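You operate a simulated robot arm through the tools that you are given. There is no shell and no other tool. Be economical: measure what you need, move in short steps, check, and stop when the job is done.

The job below is to be done with a simulated robot arm. You get a single attempt, and the scene is never put back.

Task
Unbolt the bracket from the bracket clamp: bolt into the grey tray, bracket into the teal tray.
Fine: slacken it with the socket key, put the key back, open the clamp once the bolt is out.

It is judged by the outcome, as a careful person would: the job done as asked, and still so three seconds after it is handed in. It fails if anything else is knocked over, pushed out of place, dropped, spilled or broken.

Robot
A 6-joint arm with a two-finger parallel gripper, fixed in place. Base frame: the origin is at the foot of the arm, x ahead of it, y to its left, z up; the work surface is at about z = 0.8. Units: m, degrees, N and s.
With the tool pointing down near the work surface it reaches from about 0.24 to 0.64 m from the base axis. Its first joint turns from -66.0 to 66.0 degrees. Payload 2.7 kg.
Tool frame: the origin (TCP) lies between the finger pads and is the grasp point; the fingertips stand 0.023 m ahead of it; z points along the fingers, y is the line along which they close. The gripper opens to 0.094 m. The fingers are 0.038 m wide and 0.01 m thick; the gripper's body (0.054 by 0.096 m) begins 0.039 m behind the TCP.
Orientation is that of the tool frame in the base frame, as [roll, pitch, yaw] about the fixed x, y, z axes, in that order (R = Rz(yaw) Ry(pitch) Rx(roll)). With the fingers straight down and closing along the base's y, the tool's x points along the base's -x, its y along +y and its z along -z.

Tools
- The arm moves only by the tool move_arm. Its arguments are lists of equal length, an entry for each row: "translation": the shift along the tool's x, y, z in cm, a list of three; "turn": the turn, a rotation vector about the tool's x, y, z in degrees, a list of three. In form: {"translation": [[x, y, z], ...], "turn": [[ax, ay, az], ...]}. A call has 1 to 20 rows; each row shifts and turns the commanded pose from where the row before left it, along the tool's axes as they then stand. "jaw" is the gripper command, from -1 (fully open) to 1 (shut), values between in proportion, set as the call begins (left out, the last holds). Each row takes 0.2 s and may step no farther than 0.05 m and 8.6 degrees from the row before; otherwise, or with a gripper value out of range, the whole call is refused. Where a pose cannot be reached the arm comes as near as it can. A force on the tool above 50 N (or 10 N above the force at the start of the call, whichever is more), or a blocked arm, ends the call early, and 0.2 s more pass. The fingers move at their own pace (about 0.045 m/s each) and stop on an object; they squeeze with about 27 N. The grip force told is the motor's: it shows also when the fingers shut on nothing. Time passes only in rows, and 0.2 s behind the last, so rows that do not move let the fingers close. The reply holds the time, the measured pose of the TCP, the force on the tool along the base axes, the opening and the grip force, in the units named above and with some noise.
- Cameras (640 x 400 px; columns grow to the right, rows downward): "scene" is fixed at [0.0631, -0.4187, 1.4053]; the picture's right is [0.84, -0.54, 0.00], its down [-0.27, -0.42, -0.86] and it looks along [0.46, 0.73, -0.50] (base axes); focal length 324 px, centre (320, 200). "wrist" rides on the gripper at [-0.039, 0, -0.044] in the tool frame; the picture's right is [0.00, -1.00, 0.00], its down [0.97, 0.00, -0.24] and it looks along [0.24, 0.00, 0.97] (tool axes); focal length 218 px, centre (320, 200).
- camera(camera): a new picture of that camera. The clock stands still meanwhile.
- point_at(camera, pixels): for up to 12 pixels [column, row] of the newest picture of that camera ("zoom" is the newest enlarged one), the place [x, y, z] in the base frame of the surface seen there, good to about 0.003 m, but the place of the scene camera against the robot may be out by one fixed shift of up to 0.012 m in any direction. The clock stands still meanwhile.
- inspect(camera, box): a new picture of the part [left, top, right, bottom] of that camera's present view, enlarged. The clock stands still meanwhile.
- finish_job(): hands the job in; it is judged then, once.

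Work in short steps. Measure before you move; look again where a grasp or a placing could have gone wrong, and mend it. You have 80 turns and 46 pictures in all, those below and enlarged ones among them. Open the gripper and draw the arm clear of the work before you hand the job in, unless the task says otherwise; then end with one line.

The tools are called after "Request:" as a command line: name --argument value ..., lists and objects as JSON in quotes. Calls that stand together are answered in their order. move_arm: Moves the arm, as the interface text tells. Its arguments: {"type":"object","properties":{"translation":{"type":"array","items":{"type":"array","items":{"type":"number"}}},"turn":{"type":"array","items":{"type":"array","items":{"type":"number"}}},"jaw":{"type":"number"}},"required":["translation","turn"]} The other tools are called the same way: camera (camera) takes a picture; point_at (camera, pixels) gives the place of the surface under pixels of a picture; inspect (camera, box) takes an enlarged picture of a part of a camera's view; finish_job () hands the job in.

At the start:

```text
time_s: 0.0
position: [0.2708, 0.2918, 1.1466]
orientation: [179.9, -0.1, 180.0]
force: [0.6, -0.9, -0.7]
finger_gap: 0.094
grasp_force: 0.0
```

scene: 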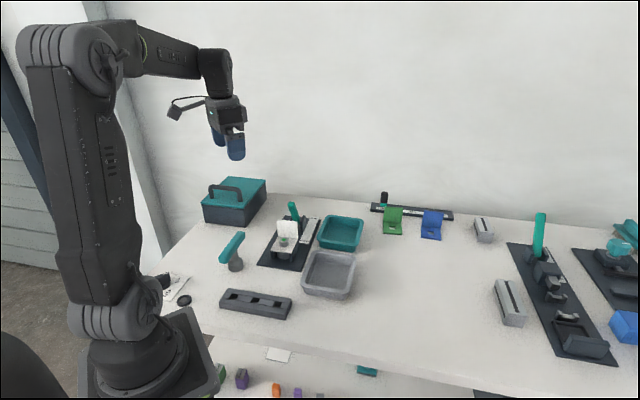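
wrist: 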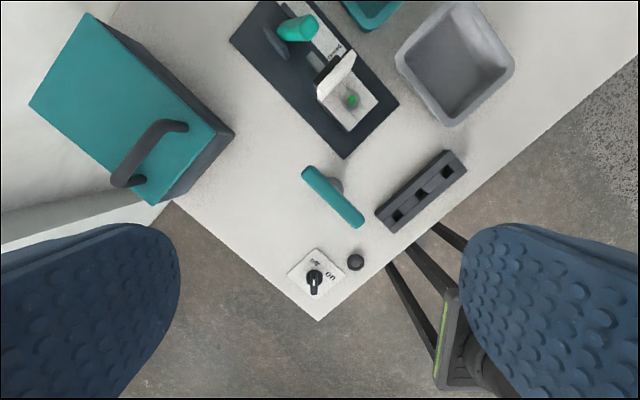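

The wrist view shows the clamp (about 330,80), the socket key with teal handle (333,197), a slotted block (422,190) and a knob at (315,280). I enlarge these parts first.

Request:
inspect --camera "wrist" --box '[220, 0, 420, 160]'

Request:
inspect --camera "scene" --box '[150, 170, 370, 330]'

Request:
inspect --camera "wrist" --box '[270, 140, 480, 310]'

```text
2.50 times, centred on (320, 80) of wrist
```

zoom: 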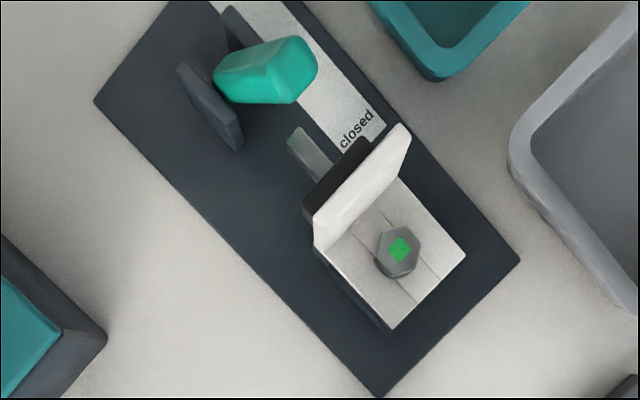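

```text
2.50 times, centred on (260, 250) of scene
```

zoom: 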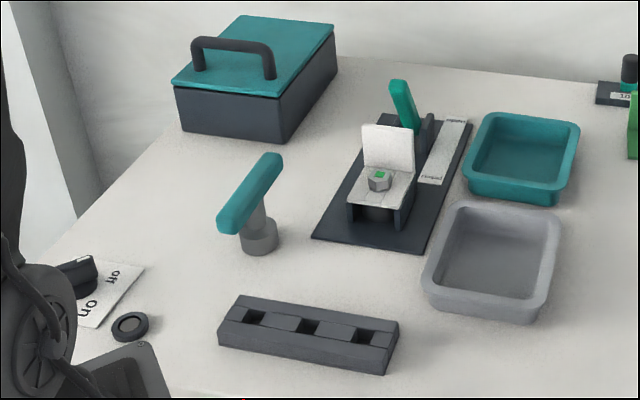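

```text
2.35 times, centred on (375, 225) of wrist
```

zoom: 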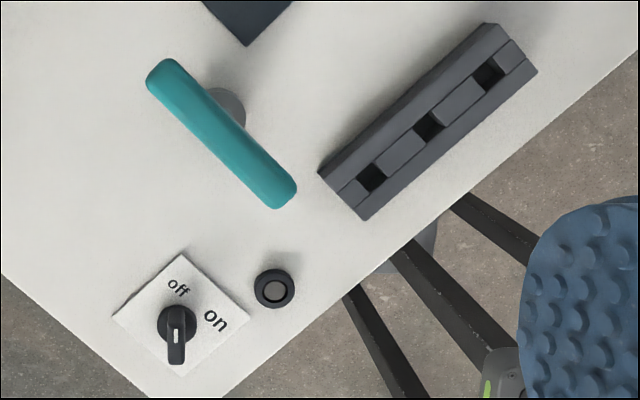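

Measure the key handle, its base, the bolt, the clamp parts, and the trays from the wrist view (more trustworthy than the scene camera).

Request:
camera --camera "wrist"

Request:
point_at --camera "wrist" --pixels '[[310, 175], [333, 197], [356, 220], [340, 184], [352, 101], [345, 130], [350, 60], [296, 28], [345, 155], [396, 103], [455, 70], [320, 150]]'

Request:
inspect --camera "scene" --box '[210, 190, 330, 280]'

```text
40 pictures are left
```

wrist: 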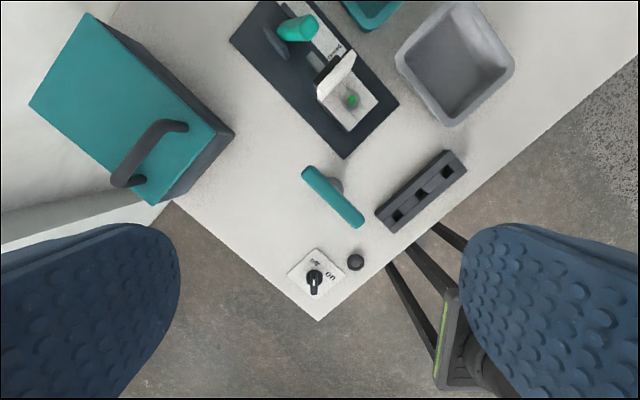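

```text
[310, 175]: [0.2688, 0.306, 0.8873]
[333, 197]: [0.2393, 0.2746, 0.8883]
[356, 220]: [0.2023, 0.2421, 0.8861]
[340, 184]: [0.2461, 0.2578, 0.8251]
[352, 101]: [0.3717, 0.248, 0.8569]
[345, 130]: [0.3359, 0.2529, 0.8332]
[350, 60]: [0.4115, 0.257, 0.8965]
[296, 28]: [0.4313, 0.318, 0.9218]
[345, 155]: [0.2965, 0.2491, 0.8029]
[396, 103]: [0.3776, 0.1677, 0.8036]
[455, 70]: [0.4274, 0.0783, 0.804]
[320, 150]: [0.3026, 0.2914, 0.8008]
```

```text
4.44 times, centred on (270, 235) of scene
```

zoom: 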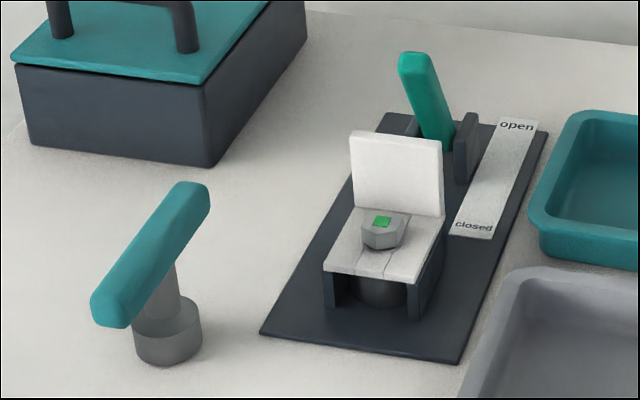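

The key stands free: handle centre ≈(0.237,0.274,0.888), along about 45°; bolt head ≈(0.372,0.248,0.857). I move over the clamp for a closer look.

Request:
move_arm --translation '[[-2.5, -0.8, 2.4], [-2.5, -0.8, 2.4], [-2.5, -0.8, 2.4], [-2.5, -0.8, 2.4]]' --turn '[[0, 0, 0], [0, 0, 0], [0, 0, 0], [0, 0, 0]]'

Request:
camera --camera "wrist"

```text
time_s: 1.0
position: [0.3731, 0.2621, 1.0489]
orientation: [179.8, 0.1, -179.9]
force: [-0.3, 0.0, 0.2]
finger_gap: 0.0939
grasp_force: 0.1
```

```text
38 pictures are left
```

wrist: 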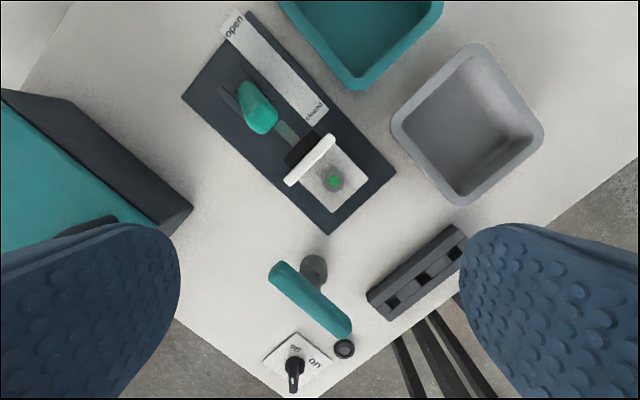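

The clamp is now in good view; enlarge and measure bolt, flange, lever and plate corners.

Request:
inspect --camera "wrist" --box '[260, 120, 380, 220]'

Request:
point_at --camera "wrist" --pixels '[[334, 181], [316, 155], [288, 184], [331, 138], [367, 181], [330, 212], [350, 165], [250, 86], [265, 125], [331, 233], [395, 171], [183, 95]]'

Request:
inspect --camera "wrist" --box '[180, 0, 340, 180]'

```text
4.00 times, centred on (320, 170) of wrist
```

zoom: 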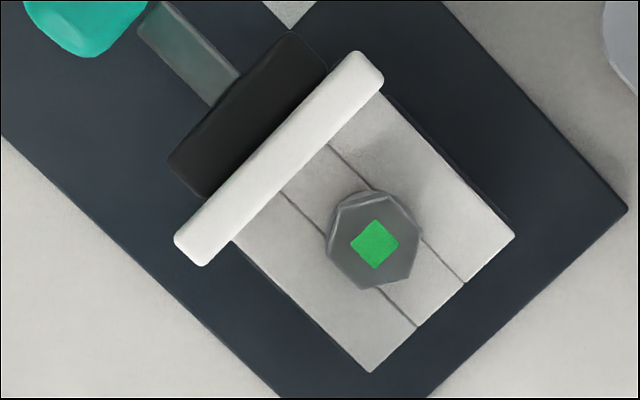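

```text
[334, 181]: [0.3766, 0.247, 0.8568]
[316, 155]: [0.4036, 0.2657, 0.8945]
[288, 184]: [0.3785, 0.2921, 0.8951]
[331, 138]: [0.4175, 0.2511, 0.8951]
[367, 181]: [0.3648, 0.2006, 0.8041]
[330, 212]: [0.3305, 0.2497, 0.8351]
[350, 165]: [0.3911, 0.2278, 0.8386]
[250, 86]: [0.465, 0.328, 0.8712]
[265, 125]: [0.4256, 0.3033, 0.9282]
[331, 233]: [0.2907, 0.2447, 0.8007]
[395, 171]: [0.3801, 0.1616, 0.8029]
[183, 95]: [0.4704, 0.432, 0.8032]
```

```text
2.22 times, centred on (260, 90) of wrist
```

zoom: 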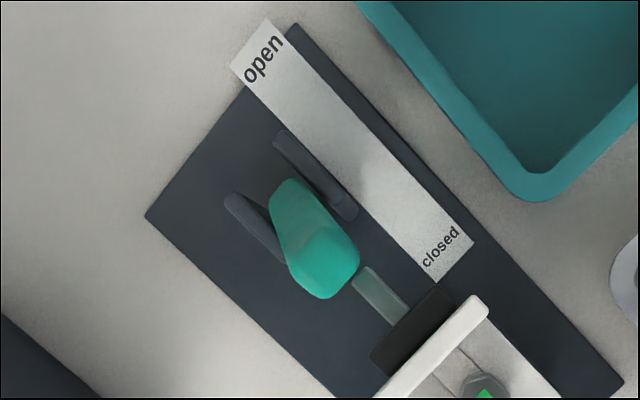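

I take tighter enlargements of the bolt's hex and the key to judge alignment.

Request:
inspect --camera "wrist" --box '[312, 160, 360, 196]'

Request:
inspect --camera "wrist" --box '[250, 240, 370, 370]'

Request:
point_at --camera "wrist" --pixels '[[276, 272], [343, 327], [309, 299], [313, 262], [304, 265], [325, 268], [344, 349], [405, 283], [381, 11], [450, 145], [362, 88], [400, 60]]'

```text
11.11 times, centred on (336, 178) of wrist
```

zoom: 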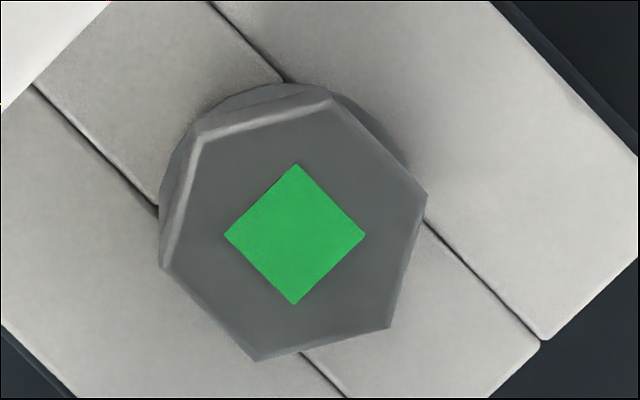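

```text
3.08 times, centred on (310, 305) of wrist
```

zoom: 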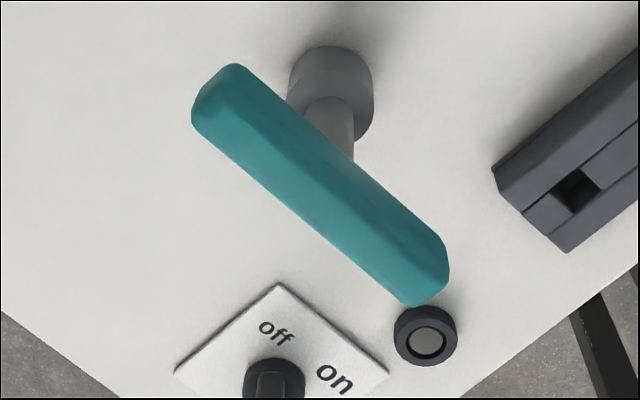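

```text
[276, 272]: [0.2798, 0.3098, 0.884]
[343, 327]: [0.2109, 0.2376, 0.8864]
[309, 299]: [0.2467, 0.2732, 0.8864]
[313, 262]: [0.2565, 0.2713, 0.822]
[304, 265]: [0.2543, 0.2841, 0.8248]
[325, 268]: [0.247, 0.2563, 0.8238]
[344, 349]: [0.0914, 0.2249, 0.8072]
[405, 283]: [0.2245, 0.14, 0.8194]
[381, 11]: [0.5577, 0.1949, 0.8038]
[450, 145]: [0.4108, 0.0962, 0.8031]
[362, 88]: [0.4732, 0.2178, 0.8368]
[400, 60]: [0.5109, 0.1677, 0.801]
```

Bolt hex has a vertex at ≈45° (clamp axis) and the key handle lies at ≈46°. I move above the key and turn the gripper 46° counter-clockwise so that its fingers close across the handle.

Request:
move_arm --translation '[[3.1, 0.25, 0.5], [3.1, 0.25, 0.5], [3.1, 0.25, 0.5], [3.0, 0.25, 0.4], [0, 0, 0], [0, 0, 0], [0, 0, 0], [0, 0, 0], [0, 0, 0], [0, 0, 0]]' --turn '[[0, 0, 0], [0, 0, 0], [0, 0, 0], [0, 0, 0], [0, 0, -7.67], [0, 0, -7.67], [0, 0, -7.67], [0, 0, -7.67], [0, 0, -7.67], [0, 0, -7.67]]'

Request:
camera --camera "wrist"

```text
time_s: 3.2
position: [0.2496, 0.2697, 1.0321]
orientation: [179.9, 0.1, -133.8]
force: [0.6, 0.4, 0.2]
finger_gap: 0.0943
grasp_force: 0.1
```

```text
33 pictures are left
```

wrist: 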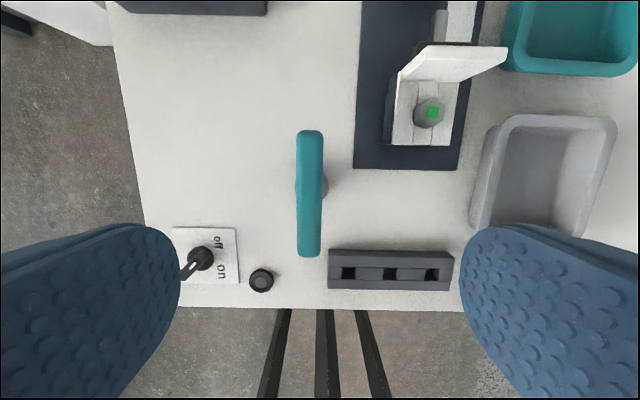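

The handle now lies almost exactly along the picture's columns (311,132)–(309,255). I measure its centre.

Request:
point_at --camera "wrist" --pixels '[[311, 136], [310, 165], [310, 193], [310, 220], [309, 250], [301, 193], [318, 193], [325, 180], [324, 195]]'

Request:
inspect --camera "wrist" --box '[260, 120, 370, 270]'

```text
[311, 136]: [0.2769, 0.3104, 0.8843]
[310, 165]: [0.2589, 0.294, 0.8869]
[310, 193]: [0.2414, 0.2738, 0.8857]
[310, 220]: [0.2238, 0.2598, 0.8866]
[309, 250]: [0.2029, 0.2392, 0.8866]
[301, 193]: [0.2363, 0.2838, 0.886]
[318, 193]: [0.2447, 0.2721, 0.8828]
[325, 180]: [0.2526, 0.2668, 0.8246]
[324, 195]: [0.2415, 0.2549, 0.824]
```

```text
2.67 times, centred on (315, 195) of wrist
```

zoom: 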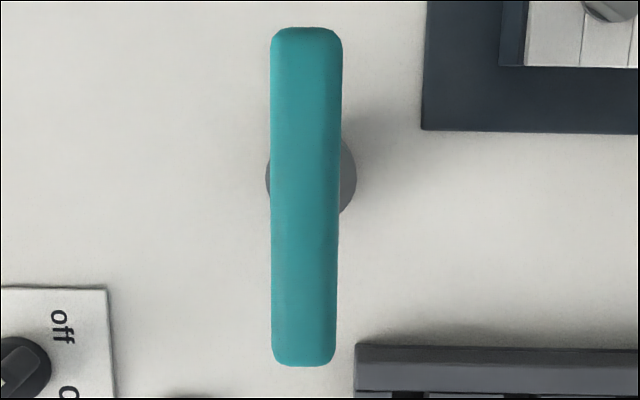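

Handle centre comes to ≈(0.241,0.274), top 0.8865; I shift 0.25 cm/0.9 cm in tool x/y and descend to TCP z≈0.882, then close.

Request:
move_arm --translation '[[0.25, 0.9, 0], [0, 0, 4], [0, 0, 4], [0, 0, 4], [0, 0, 3]]' --turn '[[0, 0, 0], [0, 0, 0], [0, 0, 0], [0, 0, 0], [0, 0, 0]]'

Request:
camera --camera "wrist"

```text
time_s: 4.4
position: [0.2391, 0.2747, 0.8803]
orientation: [180.0, 0.1, -133.9]
force: [0.5, 0.5, -0.1]
finger_gap: 0.0938
grasp_force: 0.2
```

```text
31 pictures are left
```

wrist: 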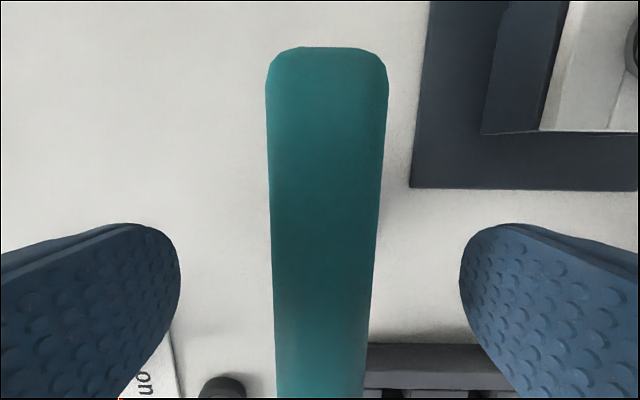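

The handle is centred between the fingers, with about 1° of skew; I correct that and close.

Request:
move_arm --translation '[[0, -0.1, 0], [0, 0, 0], [0, 0, 0], [0, 0, 0], [0, 0, 0], [0, 0, 0]]' --turn '[[0, 0, 1.2], [0, 0, 0], [0, 0, 0], [0, 0, 0], [0, 0, 0], [0, 0, 0]]' --jaw 1

```text
time_s: 5.8
position: [0.2396, 0.2745, 0.8811]
orientation: [179.8, 0.1, -135.3]
force: [-0.9, -0.3, -0.4]
finger_gap: 0.0236
grasp_force: 27.5
```

Gripped (23.6 mm, 27 N). I lift 10 cm and look from the scene camera.

Request:
move_arm --translation '[[0, 0, -2.5], [0, 0, -4], [0, 0, -4]]' --turn '[[0, 0, 0], [0, 0, 0], [0, 0, 0]]'

Request:
inspect --camera "scene" --box '[190, 150, 330, 270]'

Request:
camera --camera "wrist"

```text
time_s: 6.6
position: [0.2396, 0.2722, 0.987]
orientation: [-179.9, -0.1, -135.2]
force: [0.0, -0.2, -2.2]
finger_gap: 0.0236
grasp_force: 26.7
```

```text
3.33 times, centred on (260, 210) of scene
```

zoom: 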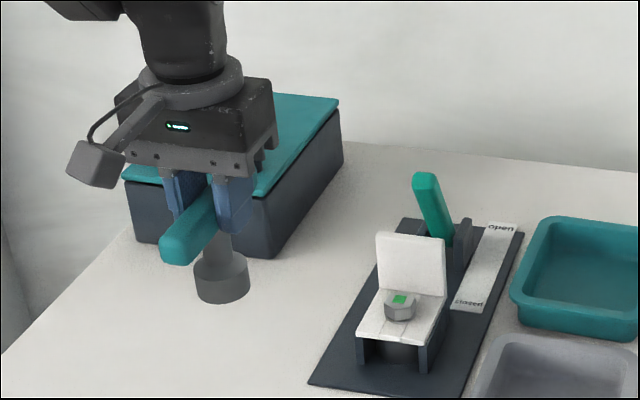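

```text
29 pictures are left
```

wrist: 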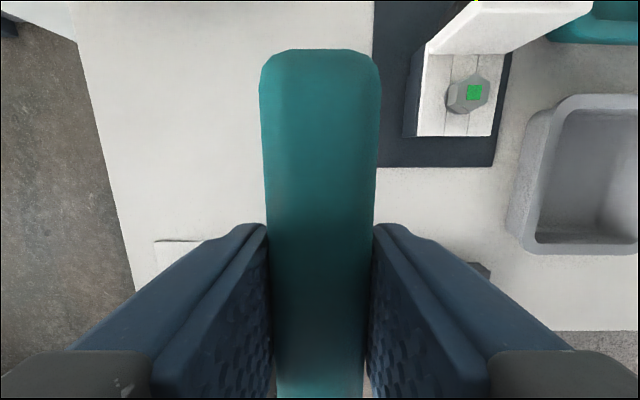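

Key is held straight. I measure socket and bolt with the same scene enlargement, so that the camera's fixed shift cancels.

Request:
point_at --camera "zoom" --pixels '[[222, 285], [200, 285], [245, 285], [222, 300], [216, 245], [399, 299], [399, 315], [187, 240], [410, 240], [428, 178]]'

```text
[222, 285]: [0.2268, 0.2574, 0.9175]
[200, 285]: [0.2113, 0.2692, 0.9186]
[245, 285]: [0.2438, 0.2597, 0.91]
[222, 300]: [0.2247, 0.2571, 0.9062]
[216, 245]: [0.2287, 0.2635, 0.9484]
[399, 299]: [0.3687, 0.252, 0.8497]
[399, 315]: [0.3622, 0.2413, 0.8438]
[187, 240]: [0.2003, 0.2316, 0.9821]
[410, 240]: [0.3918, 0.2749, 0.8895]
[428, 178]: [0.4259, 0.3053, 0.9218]
```

From the pictures the socket axis sits ≈4 mm along tool +x of the TCP. I turn the key 60° counter-clockwise first (same hex alignment, keeps handle away from the lever), then hover over the bolt.

Request:
move_arm --translation '[[0, 0, 0], [0, 0, 0], [0, 0, 0], [0, 0, 0], [0, 0, 0], [0, 0, 0], [0, 0, 0], [0, 0, 0], [1.4, -3.13, 0.5], [1.4, -3.13, 0.5], [1.4, -3.13, 0.5], [1.4, -3.13, 0.5], [0, 0, 0]]' --turn '[[0, 0, -7.52], [0, 0, -7.52], [0, 0, -7.52], [0, 0, -7.52], [0, 0, -7.52], [0, 0, -7.52], [0, 0, -7.52], [0, 0, -7.52], [0, 0, 0], [0, 0, 0], [0, 0, 0], [0, 0, 0], [0, 0, 0]]'

Request:
inspect --camera "scene" --box '[230, 150, 350, 270]'

Request:
camera --camera "wrist"

```text
time_s: 9.4
position: [0.3766, 0.2515, 0.968]
orientation: [179.9, 0.0, -75.0]
force: [-0.8, 0.0, -2.0]
finger_gap: 0.0238
grasp_force: 27.2
```

```text
3.33 times, centred on (290, 210) of scene
```

zoom: 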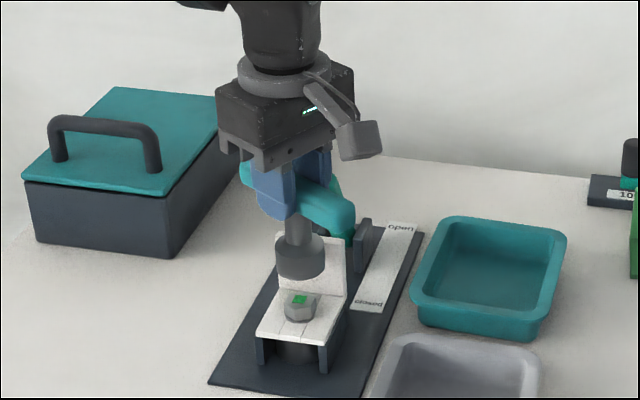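

```text
27 pictures are left
```

wrist: 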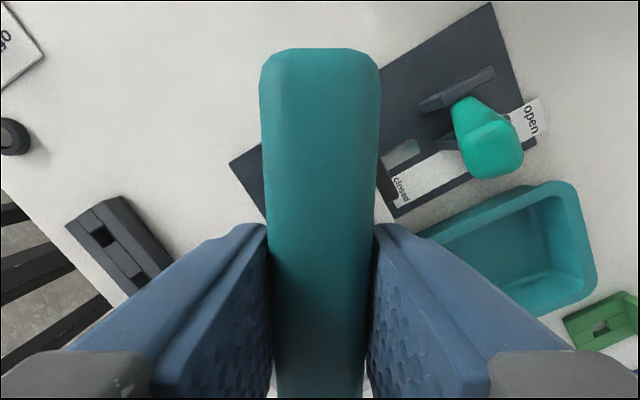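

In the scene view socket (col 301) lies right above the bolt (col 301). I check depth alignment by measuring both.

Request:
point_at --camera "zoom" --pixels '[[301, 262], [301, 270], [290, 265], [312, 265], [299, 299], [300, 310], [299, 228], [285, 310], [315, 310]]'

```text
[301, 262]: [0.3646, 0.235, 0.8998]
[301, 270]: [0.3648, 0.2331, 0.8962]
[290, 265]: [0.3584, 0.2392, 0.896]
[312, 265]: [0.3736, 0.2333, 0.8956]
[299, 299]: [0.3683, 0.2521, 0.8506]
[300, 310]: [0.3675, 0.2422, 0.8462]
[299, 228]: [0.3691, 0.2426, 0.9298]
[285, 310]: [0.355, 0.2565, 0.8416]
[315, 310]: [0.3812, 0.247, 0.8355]
```

The socket is about 2 mm too far right in the scene; I shift it by that and lower 3.4 cm, to just past first contact with the bolt head.

Request:
move_arm --translation '[[-0.17, 0.16, 1.0], [0, 0, 1.3], [0, 0, 0.4], [0, 0, 0.4], [0, 0, 0.3], [0, 0, 0]]' --turn '[[0, 0, 0], [0, 0, 0], [0, 0, 0], [0, 0, 0], [0, 0, 0], [0, 0, 0]]'

Request:
inspect --camera "scene" --box '[255, 200, 325, 260]'

```text
time_s: 10.8
position: [0.3751, 0.2527, 0.9326]
orientation: [-179.9, 0.0, -75.0]
force: [-3.6, -7.7, 7.5]
finger_gap: 0.0238
grasp_force: 27.2
```

```text
6.67 times, centred on (290, 230) of scene
```

zoom: 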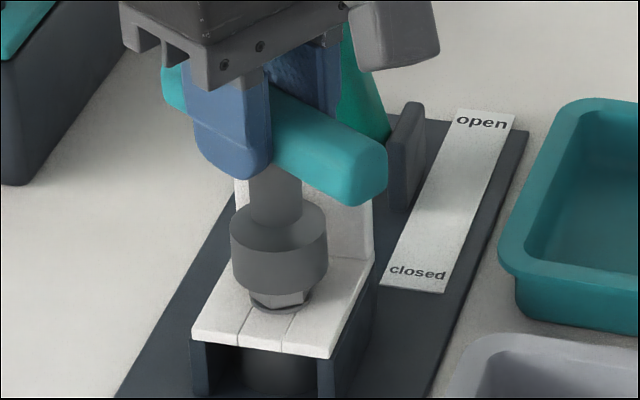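

The socket is partly over the head with a side force toward −x,−y; I yield 1 mm that way and lower further in small steps.

Request:
move_arm --translation '[[0.12, 0.06, 0], [0, 0, 0.3], [0, 0, 0.3], [0, 0, 0]]' --turn '[[0, 0, 0], [0, 0, 0], [0, 0, 0], [0, 0, 0]]'

```text
time_s: 11.8
position: [0.3744, 0.2524, 0.9265]
orientation: [-179.9, 0.1, -74.9]
force: [-0.5, -0.1, -1.7]
finger_gap: 0.0236
grasp_force: 26.9
```

Forces vanished and it sinks freely, so the hex is aligned. Lower until it seats.

Request:
move_arm --translation '[[0, 0, 0.3], [0, 0, 0.3], [0, 0, 0.2], [0, 0, 0]]' --turn '[[0, 0, 0], [0, 0, 0], [0, 0, 0], [0, 0, 0]]'

Request:
inspect --camera "scene" --box '[255, 200, 325, 260]'

```text
time_s: 12.8
position: [0.3753, 0.2526, 0.9196]
orientation: [-179.9, 0.2, -75.0]
force: [-3.4, -2.3, 21.1]
finger_gap: 0.0239
grasp_force: 27.1
```

```text
6.67 times, centred on (290, 230) of scene
```

zoom: 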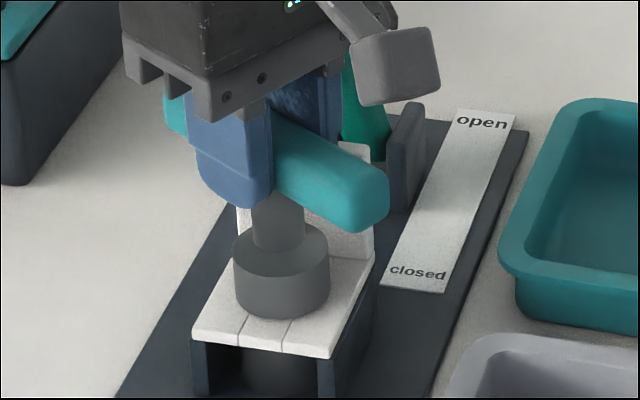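

Seated (21 N down, socket on the bracket plate). I ease 1 mm and turn counter-clockwise about the socket axis, 32° first.

Request:
move_arm --translation '[[0, 0, -0.1], [0, 0.06, 0], [0, 0.06, 0], [0, 0.06, 0], [0, 0.06, 0], [0, 0, 0]]' --turn '[[0, 0, 0], [0, 0, -8], [0, 0, -8], [0, 0, -8], [0, 0, -8], [0, 0, 0]]'

```text
time_s: 14.2
position: [0.3721, 0.2508, 0.9184]
orientation: [179.9, 0.1, -42.9]
force: [-4.0, -7.3, 3.9]
finger_gap: 0.0238
grasp_force: 26.8
```

The key turns with grip intact; side force indicates I overcompensated the offset by ~1 mm. I correct and continue another 40°.

Request:
move_arm --translation '[[0, -0.1, 0], [0, 0.03, 0], [0, 0.03, 0], [0, 0.03, 0], [0, 0.03, 0], [0, 0.03, 0], [0, 0, 0]]' --turn '[[0, 0, 0], [0, 0, -8], [0, 0, -8], [0, 0, -8], [0, 0, -8], [0, 0, -8], [0, 0, 0]]'

Request:
inspect --camera "scene" --box '[245, 185, 335, 265]'

```text
time_s: 15.8
position: [0.3715, 0.2501, 0.9198]
orientation: [179.9, 0.3, -2.9]
force: [-12.5, -14.3, 1.1]
finger_gap: 0.0239
grasp_force: 26.6
```

```text
5.00 times, centred on (290, 225) of scene
```

zoom: 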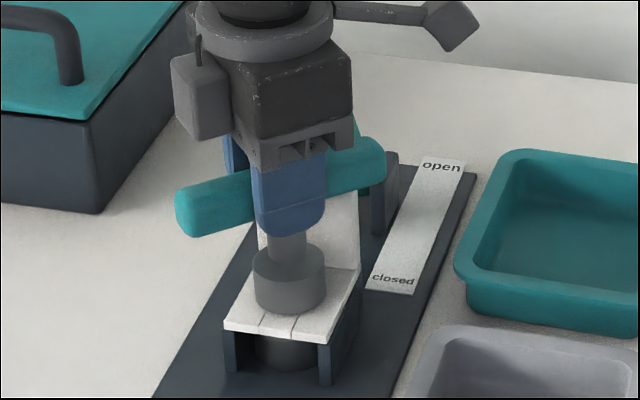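

72° turned. I relieve the side force by about 1 mm along it and add 24° more (staying short of the lever).

Request:
move_arm --translation '[[-0.1, -0.12, 0], [0, 0, 0], [0, 0.02, 0], [0, 0.02, 0], [0, 0.02, 0], [0, 0, 0]]' --turn '[[0, 0, 0], [0, 0, 0], [0, 0, -8], [0, 0, -8], [0, 0, -8], [0, 0, 0]]'

```text
time_s: 17.2
position: [0.3706, 0.2496, 0.9196]
orientation: [-180.0, 0.1, 21.1]
force: [-3.0, -27.4, 9.1]
finger_gap: 0.0247
grasp_force: 26.6
```

−y force rose to 27 N: the handle may be touching something. I turn back 8° and look closely.

Request:
move_arm --translation '[[0, -0.02, 0], [0, 0, 0]]' --turn '[[0, 0, 8], [0, 0, 0]]'

Request:
camera --camera "wrist"

Request:
inspect --camera "scene" --box '[260, 190, 330, 250]'

```text
time_s: 17.8
position: [0.3708, 0.2527, 0.9199]
orientation: [-179.8, -0.1, 12.9]
force: [-2.3, -14.0, 7.6]
finger_gap: 0.025
grasp_force: 27.0
```

```text
23 pictures are left
```

wrist: 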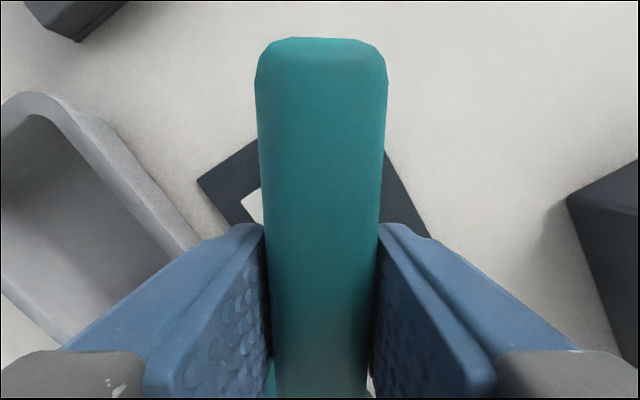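

```text
6.67 times, centred on (295, 220) of scene
```

zoom: 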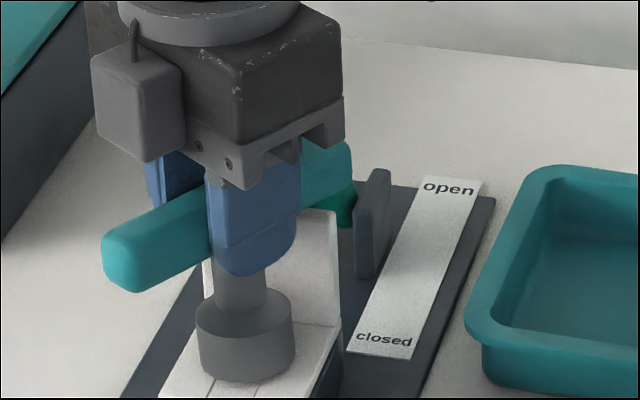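

I had the sign of tool y wrong in the last two relief moves (at this yaw tool +y points to base −y). I move +2 mm along tool y to relieve the force.

Request:
move_arm --translation '[[0, 0.1, 0], [0, 0.1, 0], [0, 0, 0]]' --turn '[[0, 0, 0], [0, 0, 0], [0, 0, 0]]'

```text
time_s: 18.6
position: [0.372, 0.2487, 0.9189]
orientation: [-179.8, 0.0, 13.0]
force: [-0.9, -5.8, 0.3]
finger_gap: 0.0241
grasp_force: 26.9
```

Relieved. One more mm and 12° more counter-clockwise with the right compensation.

Request:
move_arm --translation '[[0, 0.08, 0], [0, 0.04, 0], [0, 0.04, 0], [0, 0, 0]]' --turn '[[0, 0, 0], [0, 0, -6], [0, 0, -6], [0, 0, 0]]'

```text
time_s: 19.6
position: [0.3728, 0.247, 0.9186]
orientation: [-179.9, 0.0, 25.0]
force: [-4.1, -6.1, -3.6]
finger_gap: 0.0237
grasp_force: 27.3
```

100° turned. Now I draw the key straight up off the head and look at the bolt.

Request:
move_arm --translation '[[0, 0, -0.5], [0, 0, -0.7], [0, 0, -1.2], [0, 0, -2], [0, 0, -2]]' --turn '[[0, 0, 0], [0, 0, 0], [0, 0, 0], [0, 0, 0], [0, 0, 0]]'

Request:
inspect --camera "scene" --box '[255, 190, 325, 250]'

```text
time_s: 20.8
position: [0.373, 0.2474, 0.9839]
orientation: [-179.8, -0.1, 25.0]
force: [0.0, 0.1, -2.7]
finger_gap: 0.0238
grasp_force: 27.1
```

```text
6.67 times, centred on (290, 220) of scene
```

zoom: 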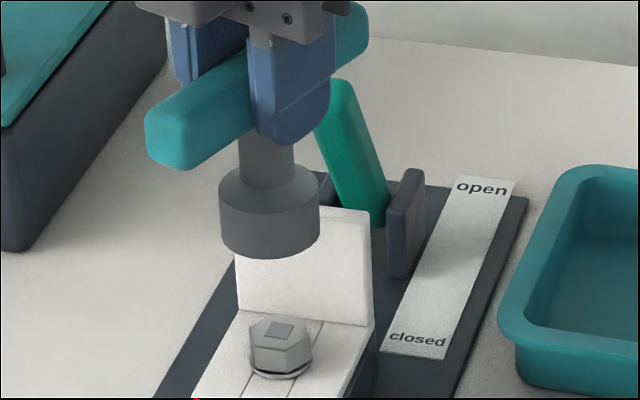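

The mark on the bolt went from green to grey and the head has risen: it is slack. I carry the key back over its place and turn it back 160°.

Request:
move_arm --translation '[[-3.65, -2.7, 0], [-3.65, -2.7, 0], [-3.65, -2.7, 0], [0, 0, 0]]' --turn '[[0, 0, 0], [0, 0, 0], [0, 0, 0], [0, 0, 0]]'

Request:
move_arm --translation '[[0, 0, 0], [0, 0, 0], [0, 0, 0], [0, 0, 0], [0, 0, 0], [0, 0, 0], [0, 0, 0], [0, 0, 0], [0, 0, 0], [0, 0, 0], [0, 0, 0], [0, 0, 0], [0, 0, 0], [0, 0, 0], [0, 0, 0], [0, 0, 0], [0, 0, 0], [0, 0, 0], [0, 0, 0], [0, 0, 0]]' --turn '[[0, 0, 8], [0, 0, 8], [0, 0, 8], [0, 0, 8], [0, 0, 8], [0, 0, 8], [0, 0, 8], [0, 0, 8], [0, 0, 8], [0, 0, 8], [0, 0, 8], [0, 0, 8], [0, 0, 8], [0, 0, 8], [0, 0, 8], [0, 0, 8], [0, 0, 8], [0, 0, 8], [0, 0, 8], [0, 0, 8]]'

```text
time_s: 21.8
position: [0.2366, 0.276, 0.9824]
orientation: [-179.8, -0.1, 25.0]
force: [-0.1, 0.3, -1.7]
finger_gap: 0.024
grasp_force: 27.1
```

```text
time_s: 26.0
position: [0.2393, 0.2755, 0.9829]
orientation: [179.9, 0.2, -135.1]
force: [0.5, 0.1, -1.5]
finger_gap: 0.0238
grasp_force: 27.0
```

Back at the original place and yaw; I lower to just above the table, then in small steps until contact.

Request:
move_arm --translation '[[0, 0, 4], [0, 0, 4], [0, 0, 1.5], [0, 0, 0.3], [0, 0, 0.2], [0, 0, 0]]' --turn '[[0, 0, 0], [0, 0, 0], [0, 0, 0], [0, 0, 0], [0, 0, 0], [0, 0, 0]]'

```text
time_s: 27.4
position: [0.2396, 0.275, 0.8841]
orientation: [179.9, 0.1, -135.0]
force: [0.9, -0.4, -1.8]
finger_gap: 0.0237
grasp_force: 26.8
```

Request:
move_arm --translation '[[0, 0, 0.15], [0, 0, 0.15], [0, 0, 0]]' --turn '[[0, 0, 0], [0, 0, 0], [0, 0, 0]]'

Request:
inspect --camera "scene" --box '[190, 200, 270, 290]'

```text
time_s: 28.2
position: [0.2388, 0.2752, 0.8799]
orientation: [180.0, 0.1, -135.0]
force: [0.1, 0.3, -1.8]
finger_gap: 0.0239
grasp_force: 27.0
```

```text
4.44 times, centred on (230, 245) of scene
```

zoom: 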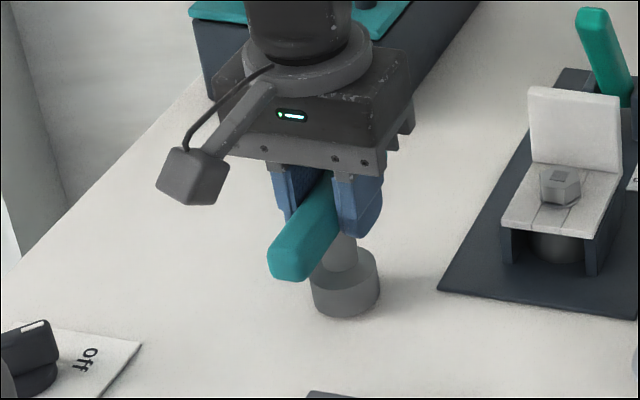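

Still carrying the key's weight (−1.8 N), so it isn't touching yet; keep lowering in 1 mm steps.

Request:
move_arm --translation '[[0, 0, 0.1], [0, 0, 0.1], [0, 0, 0]]' --turn '[[0, 0, 0], [0, 0, 0], [0, 0, 0]]'

```text
time_s: 29.0
position: [0.2392, 0.275, 0.879]
orientation: [179.9, 0.1, -135.0]
force: [1.1, -0.9, -2.5]
finger_gap: 0.0239
grasp_force: 27.5
```

Request:
move_arm --translation '[[0, 0, 0.1], [0, 0, 0.1], [0, 0, 0]]' --turn '[[0, 0, 0], [0, 0, 0], [0, 0, 0]]'

```text
time_s: 29.8
position: [0.2399, 0.2751, 0.8772]
orientation: [179.9, 0.3, -135.0]
force: [0.1, -0.6, 17.3]
finger_gap: 0.0235
grasp_force: 27.2
```

Contact (17 N). I ease 1 mm, open fully, and rise.

Request:
move_arm --translation '[[0, 0, -0.08], [0, 0, 0], [0, 0, 0], [0, 0, 0], [0, 0, 0], [0, 0, 0]]' --turn '[[0, 0, 0], [0, 0, 0], [0, 0, 0], [0, 0, 0], [0, 0, 0], [0, 0, 0]]' --jaw -1

Request:
move_arm --translation '[[0, 0, -2], [0, 0, -4], [0, 0, -4], [0, 0, -4], [0, 0, -2]]' --turn '[[0, 0, 0], [0, 0, 0], [0, 0, 0], [0, 0, 0], [0, 0, 0]]'

Request:
camera --camera "wrist"

```text
time_s: 31.2
position: [0.2396, 0.2755, 0.879]
orientation: [179.9, 0.1, -135.0]
force: [0.3, 1.1, 0.1]
finger_gap: 0.0941
grasp_force: 0.1
```

```text
time_s: 32.4
position: [0.2393, 0.2754, 1.0386]
orientation: [179.8, 0.0, -135.0]
force: [-0.3, -0.1, -0.7]
finger_gap: 0.094
grasp_force: 0.0
```

```text
19 pictures are left
```

wrist: 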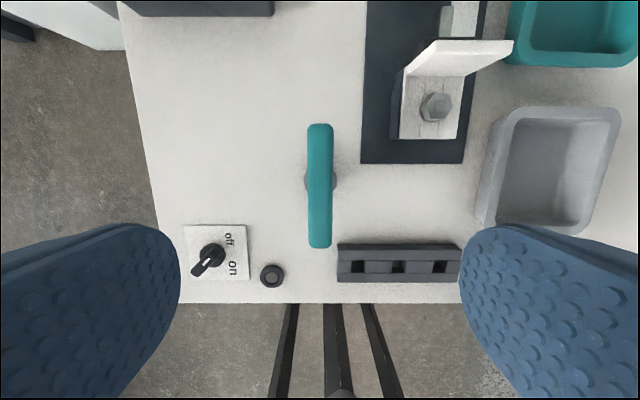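

The key stands back in place. Now I measure the loosened bolt's hex orientation and height.

Request:
inspect --camera "wrist" --box '[410, 80, 466, 130]'

Request:
point_at --camera "wrist" --pixels '[[436, 105], [434, 104], [439, 106], [430, 132], [475, 45], [440, 43], [409, 75]]'

```text
8.00 times, centred on (438, 105) of wrist
```

zoom: 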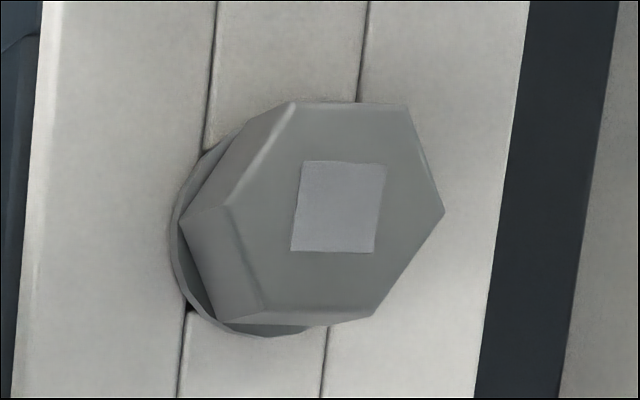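

```text
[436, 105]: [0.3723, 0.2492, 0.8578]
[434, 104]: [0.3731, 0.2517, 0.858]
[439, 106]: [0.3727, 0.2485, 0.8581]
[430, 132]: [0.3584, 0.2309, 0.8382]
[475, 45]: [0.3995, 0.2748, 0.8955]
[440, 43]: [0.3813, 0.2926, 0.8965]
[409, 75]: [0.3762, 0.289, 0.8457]
```

The head now has flats facing ≈45°, 105°, 165° and sits at ≈(0.375,0.248,0.858). I'll grip across the 105° flats, offset 1 cm away from the flange; first hover at z≈0.94 with the gap at 40 mm and check.

Request:
move_arm --translation '[[-2.26, -3.67, 0], [-2.26, -3.67, 0], [-2.26, -3.67, 0], [0, 0, 0], [0, 0, 0], [0, 0, 0], [0, 0, 0], [0, 0, 3.3], [0, 0, 3.3], [0, 0, 3.3], [0, 0, 0]]' --turn '[[0, 0, 0], [0, 0, 0], [0, 0, 0], [0, 0, 7.5], [0, 0, 7.5], [0, 0, 7.5], [0, 0, 7.5], [0, 0, 0], [0, 0, 0], [0, 0, 0], [0, 0, 0]]' --jaw 0.149

Request:
camera --camera "wrist"

```text
time_s: 34.8
position: [0.3668, 0.2448, 0.9381]
orientation: [179.9, -0.1, -165.0]
force: [-0.2, 0.4, 0.0]
finger_gap: 0.04
grasp_force: 0.0
```

```text
17 pictures are left
```

wrist: 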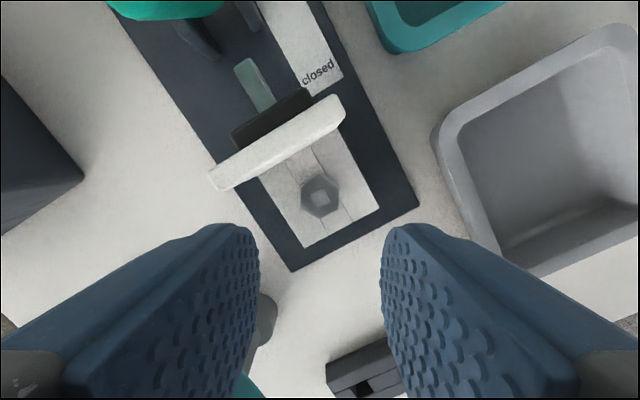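

The bolt is exactly centred at (320,197), 1 cm toward −x of the TCP as wanted, flats facing the fingers. Descend to TCP z≈0.868.

Request:
move_arm --translation '[[0, 0, 3], [0, 0, 2.5], [0, 0, 1.5], [0, 0, 0]]' --turn '[[0, 0, 0], [0, 0, 0], [0, 0, 0], [0, 0, 0]]'

Request:
inspect --camera "scene" --box '[255, 190, 325, 250]'

```text
time_s: 35.8
position: [0.3657, 0.2457, 0.8679]
orientation: [179.9, -0.1, -165.0]
force: [0.0, 1.0, -0.5]
finger_gap: 0.04
grasp_force: 0.1
```

```text
6.67 times, centred on (290, 220) of scene
```

zoom: 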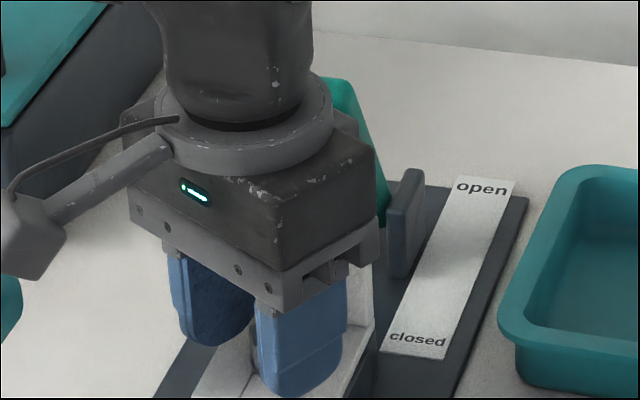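

No contact so far. Close on the head.

Request:
move_arm --translation '[[0, 0, 0], [0, 0, 0], [0, 0, 0], [0, 0, 0]]' --turn '[[0, 0, 0], [0, 0, 0], [0, 0, 0], [0, 0, 0]]' --jaw 1

```text
time_s: 36.8
position: [0.3661, 0.2453, 0.8676]
orientation: [179.9, 0.0, -165.1]
force: [8.1, -15.3, 0.2]
finger_gap: 0.0234
grasp_force: 27.0
```

Gripped at 23.4 mm with some side force along −tool y; I yield 1 mm that way, then lift slowly.

Request:
move_arm --translation '[[0, -0.1, 0], [0, 0, 0], [0, 0, -0.3], [0, 0, -0.3], [0, 0, 0]]' --turn '[[0, 0, 0], [0, 0, 0], [0, 0, 0], [0, 0, 0], [0, 0, 0]]'

```text
time_s: 38.0
position: [0.3647, 0.2451, 0.8736]
orientation: [179.9, -0.2, -164.9]
force: [-1.7, 3.8, -20.8]
finger_gap: 0.0234
grasp_force: 26.9
```

There's a 21 N resistance to lifting. I look whether the bolt is coming along or the fingers slip.

Request:
inspect --camera "scene" --box '[260, 215, 315, 262]'

Request:
camera --camera "wrist"

```text
8.51 times, centred on (288, 238) of scene
```

zoom: 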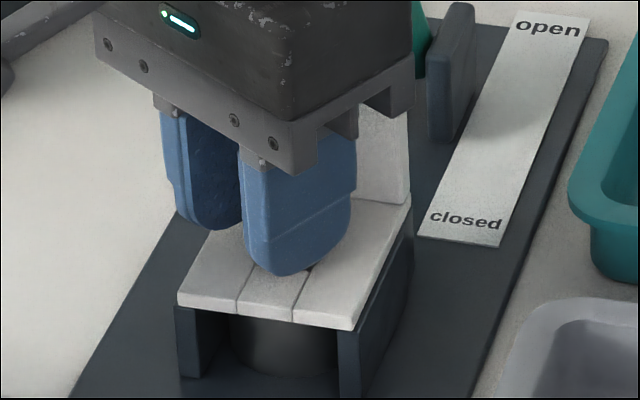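

```text
14 pictures are left
```

wrist: 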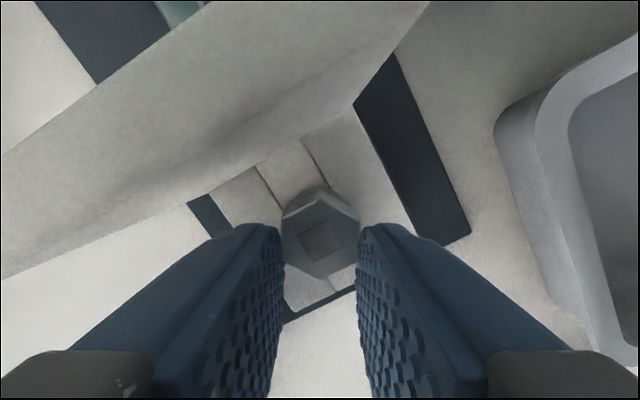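

The hex is held between its flats, so it probably needs more unscrewing by the fingers. I relieve the pull and turn 56° counter-clockwise about the bolt's axis.

Request:
move_arm --translation '[[0, 0, 0.4], [-0.01, -0.139, 0], [-0.01, -0.139, 0], [-0.01, -0.139, 0], [0, 0, 0]]' --turn '[[0, 0, 0], [0, 0, -8], [0, 0, -8], [0, 0, -8], [0, 0, 0]]'

```text
time_s: 39.2
position: [0.3693, 0.2423, 0.8723]
orientation: [179.9, 0.6, -140.8]
force: [-0.2, 21.3, 8.6]
finger_gap: 0.0264
grasp_force: 26.4
```

The gap opened to 26 mm: the bolt doesn't turn any farther, so it's at its loosened end. I turn back and check the head's height.

Request:
move_arm --translation '[[0.01, 0.139, 0], [0.01, 0.139, 0], [0.01, 0.139, 0], [0, 0, 0]]' --turn '[[0, 0, 8], [0, 0, 8], [0, 0, 8], [0, 0, 0]]'

Request:
camera --camera "wrist"

Request:
point_at --camera "wrist" --pixels '[[322, 240], [318, 225], [322, 250], [325, 170]]'

```text
time_s: 40.2
position: [0.3625, 0.2437, 0.8697]
orientation: [179.8, -0.1, -165.1]
force: [-9.6, 14.8, 9.6]
finger_gap: 0.0229
grasp_force: 27.0
```

```text
13 pictures are left
```

wrist: 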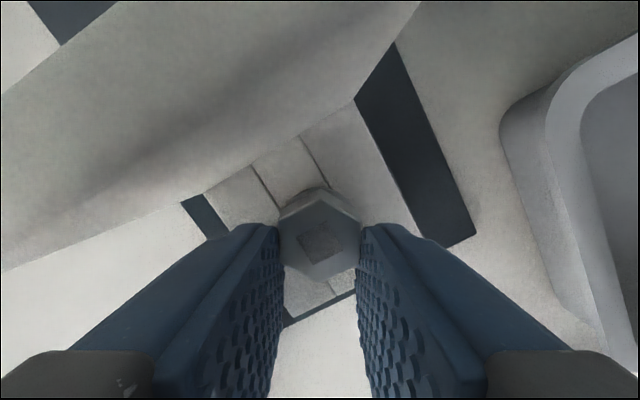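

```text
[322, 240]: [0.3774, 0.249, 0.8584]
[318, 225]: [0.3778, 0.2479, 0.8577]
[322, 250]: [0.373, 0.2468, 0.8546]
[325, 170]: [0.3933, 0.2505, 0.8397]
```

The head still reads z≈0.858. I relieve the side force (1 mm along +tool y) and pull straight up 8 mm slowly, reading the force.

Request:
move_arm --translation '[[0, 0.1, 0], [0, 0, 0], [0, 0, -0.2], [0, 0, -0.2], [0, 0, -0.2], [0, 0, -0.2], [0, 0, 0]]' --turn '[[0, 0, 0], [0, 0, 0], [0, 0, 0], [0, 0, 0], [0, 0, 0], [0, 0, 0], [0, 0, 0]]'

Request:
camera --camera "wrist"

Request:
point_at --camera "wrist" --pixels '[[320, 240], [318, 225], [322, 235], [325, 170], [315, 225], [325, 225]]'

```text
time_s: 41.8
position: [0.3653, 0.2443, 0.8799]
orientation: [179.9, 0.2, -165.0]
force: [0.2, -0.4, 0.6]
finger_gap: 0.0
grasp_force: 26.9
```

```text
12 pictures are left
```

wrist: 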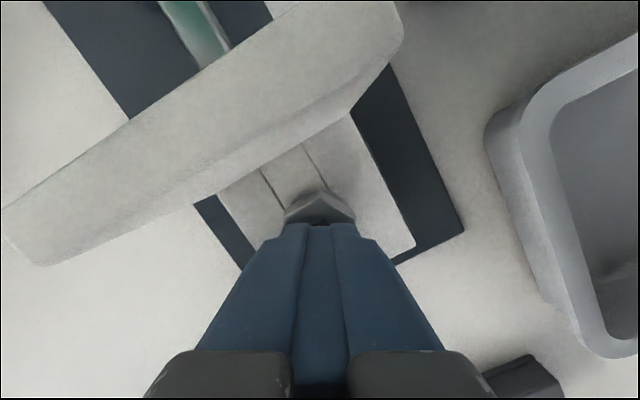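

```text
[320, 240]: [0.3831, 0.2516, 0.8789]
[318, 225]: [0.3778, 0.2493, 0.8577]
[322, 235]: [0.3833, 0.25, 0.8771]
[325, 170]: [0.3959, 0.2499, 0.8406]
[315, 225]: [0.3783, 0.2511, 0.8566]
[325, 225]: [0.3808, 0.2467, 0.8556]
```

The fingers slipped off: the bolt isn't free yet, so it needs more slackening. I rise, and go back over the key with the gripper at yaw −135.

Request:
move_arm --translation '[[0, 0, -4], [0, 0, -4], [0, 0, -4], [0, 0, 0], [0, 0, 0], [0, 0, 0], [0, 0, 0]]' --turn '[[0, 0, 0], [0, 0, 0], [0, 0, 0], [0, 0, -7.5], [0, 0, -7.5], [0, 0, -7.5], [0, 0, -7.5]]'

Request:
move_arm --translation '[[2.36, 3.7, 0], [2.36, 3.7, 0], [2.36, 3.7, 0], [0, 0, 0], [0, 0, 0], [0, 0, 0]]' --turn '[[0, 0, 0], [0, 0, 0], [0, 0, 0], [0, 0, 0], [0, 0, 0], [0, 0, 0]]' --jaw -1

Request:
camera --camera "wrist"

```text
time_s: 43.4
position: [0.3651, 0.2449, 0.9984]
orientation: [179.9, 0.0, -134.9]
force: [-0.3, -0.5, -0.3]
finger_gap: 0.0
grasp_force: 27.0
```

```text
time_s: 44.8
position: [0.236, 0.2746, 0.9971]
orientation: [179.8, 0.1, -135.1]
force: [0.8, -0.2, 0.2]
finger_gap: 0.0941
grasp_force: 0.0
```

```text
11 pictures are left
```

wrist: 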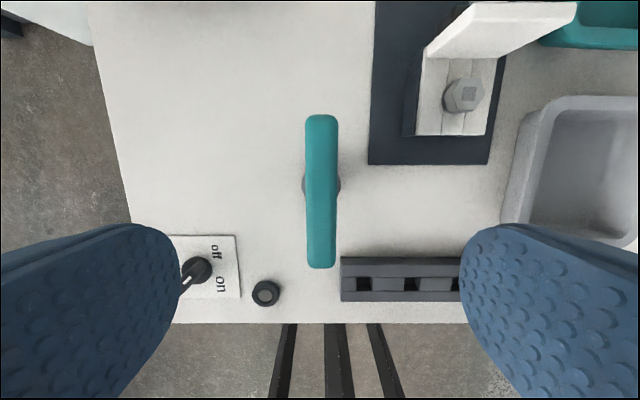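

The socket axis now sits right under the TCP (picture centre ≈(321,186)). Descend to z≈0.881 and grip.

Request:
move_arm --translation '[[0, -0.1, 4], [0, 0, 4], [0, 0, 2.6], [0, 0, 1], [0, 0, 0]]' --turn '[[0, 0, 0], [0, 0, 0], [0, 0, 0], [0, 0, 0], [0, 0, 0]]'

Request:
move_arm --translation '[[0, 0, 0], [0, 0, 0], [0, 0, 0], [0, 0, 0], [0, 0, 0], [0, 0, 0]]' --turn '[[0, 0, 0], [0, 0, 0], [0, 0, 0], [0, 0, 0], [0, 0, 0], [0, 0, 0]]' --jaw 1

```text
time_s: 46.0
position: [0.2361, 0.2733, 0.8823]
orientation: [179.9, 0.1, -135.0]
force: [-0.1, 0.1, 0.6]
finger_gap: 0.0942
grasp_force: 0.1
```

```text
time_s: 47.4
position: [0.2361, 0.273, 0.8847]
orientation: [179.9, 0.1, -135.1]
force: [-0.8, -0.5, 0.4]
finger_gap: 0.0237
grasp_force: 27.0
```

Gripped. Lift, turn 30° CCW (handle at 75°, matching the hex now) and carry over the bolt axis at (0.3763,0.2487).

Request:
move_arm --translation '[[0, 0, -2.5], [0, 0, -4], [0, 0, -4], [0, 0, 0], [0, 0, 0], [0, 0, 0], [0, 0, 0], [-0.32, -3.54, 0], [-0.32, -3.54, 0], [-0.32, -3.54, 0], [-0.32, -3.54, 0], [0, 0, 0]]' --turn '[[0, 0, 0], [0, 0, 0], [0, 0, 0], [0, 0, -7.5], [0, 0, -7.5], [0, 0, -7.5], [0, 0, -7.5], [0, 0, 0], [0, 0, 0], [0, 0, 0], [0, 0, 0], [0, 0, 0]]'

```text
time_s: 50.0
position: [0.3785, 0.2473, 0.9874]
orientation: [-179.9, 0.1, -104.9]
force: [0.8, -0.5, -2.2]
finger_gap: 0.024
grasp_force: 27.3
```

Slight correction (−1.5 mm x, +1 mm y), then lower to the head.

Request:
move_arm --translation '[[-0.06, 0.17, 2], [0, 0, 2.1], [0, 0, 0.4], [0, 0, 0.4], [0, 0, 0.3], [0, 0, 0]]' --turn '[[0, 0, 0], [0, 0, 0], [0, 0, 0], [0, 0, 0], [0, 0, 0], [0, 0, 0]]'

```text
time_s: 51.4
position: [0.3752, 0.2495, 0.9372]
orientation: [-179.8, 0.4, -105.0]
force: [-3.1, 3.0, 20.5]
finger_gap: 0.0238
grasp_force: 27.1
```

It rests on the head without entering (20 N). The key last came off at an angle equivalent to 85°, so I ease up 2 mm, turn 6° CCW, and try again.

Request:
move_arm --translation '[[0, 0, -0.25], [0, 0, 0], [0, 0, 0.2], [0, 0, 0.2], [0, 0, 0]]' --turn '[[0, 0, 0], [0, 0, -6], [0, 0, 0], [0, 0, 0], [0, 0, 0]]'

```text
time_s: 52.6
position: [0.3753, 0.2482, 0.9346]
orientation: [-180.0, 0.1, -99.1]
force: [-1.3, -9.6, 5.3]
finger_gap: 0.0239
grasp_force: 27.3
```

It begins to enter, with a side force toward −y as last time; I yield 1.2 mm (tool +x) and lower.

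Request:
move_arm --translation '[[0.12, 0.02, 0], [0, 0, 0.3], [0, 0, 0.3], [0, 0, 0]]' --turn '[[0, 0, 0], [0, 0, 0], [0, 0, 0], [0, 0, 0]]'

```text
time_s: 53.6
position: [0.3738, 0.2492, 0.928]
orientation: [-180.0, 0.2, -98.9]
force: [0.8, -2.0, -1.7]
finger_gap: 0.024
grasp_force: 27.0
```

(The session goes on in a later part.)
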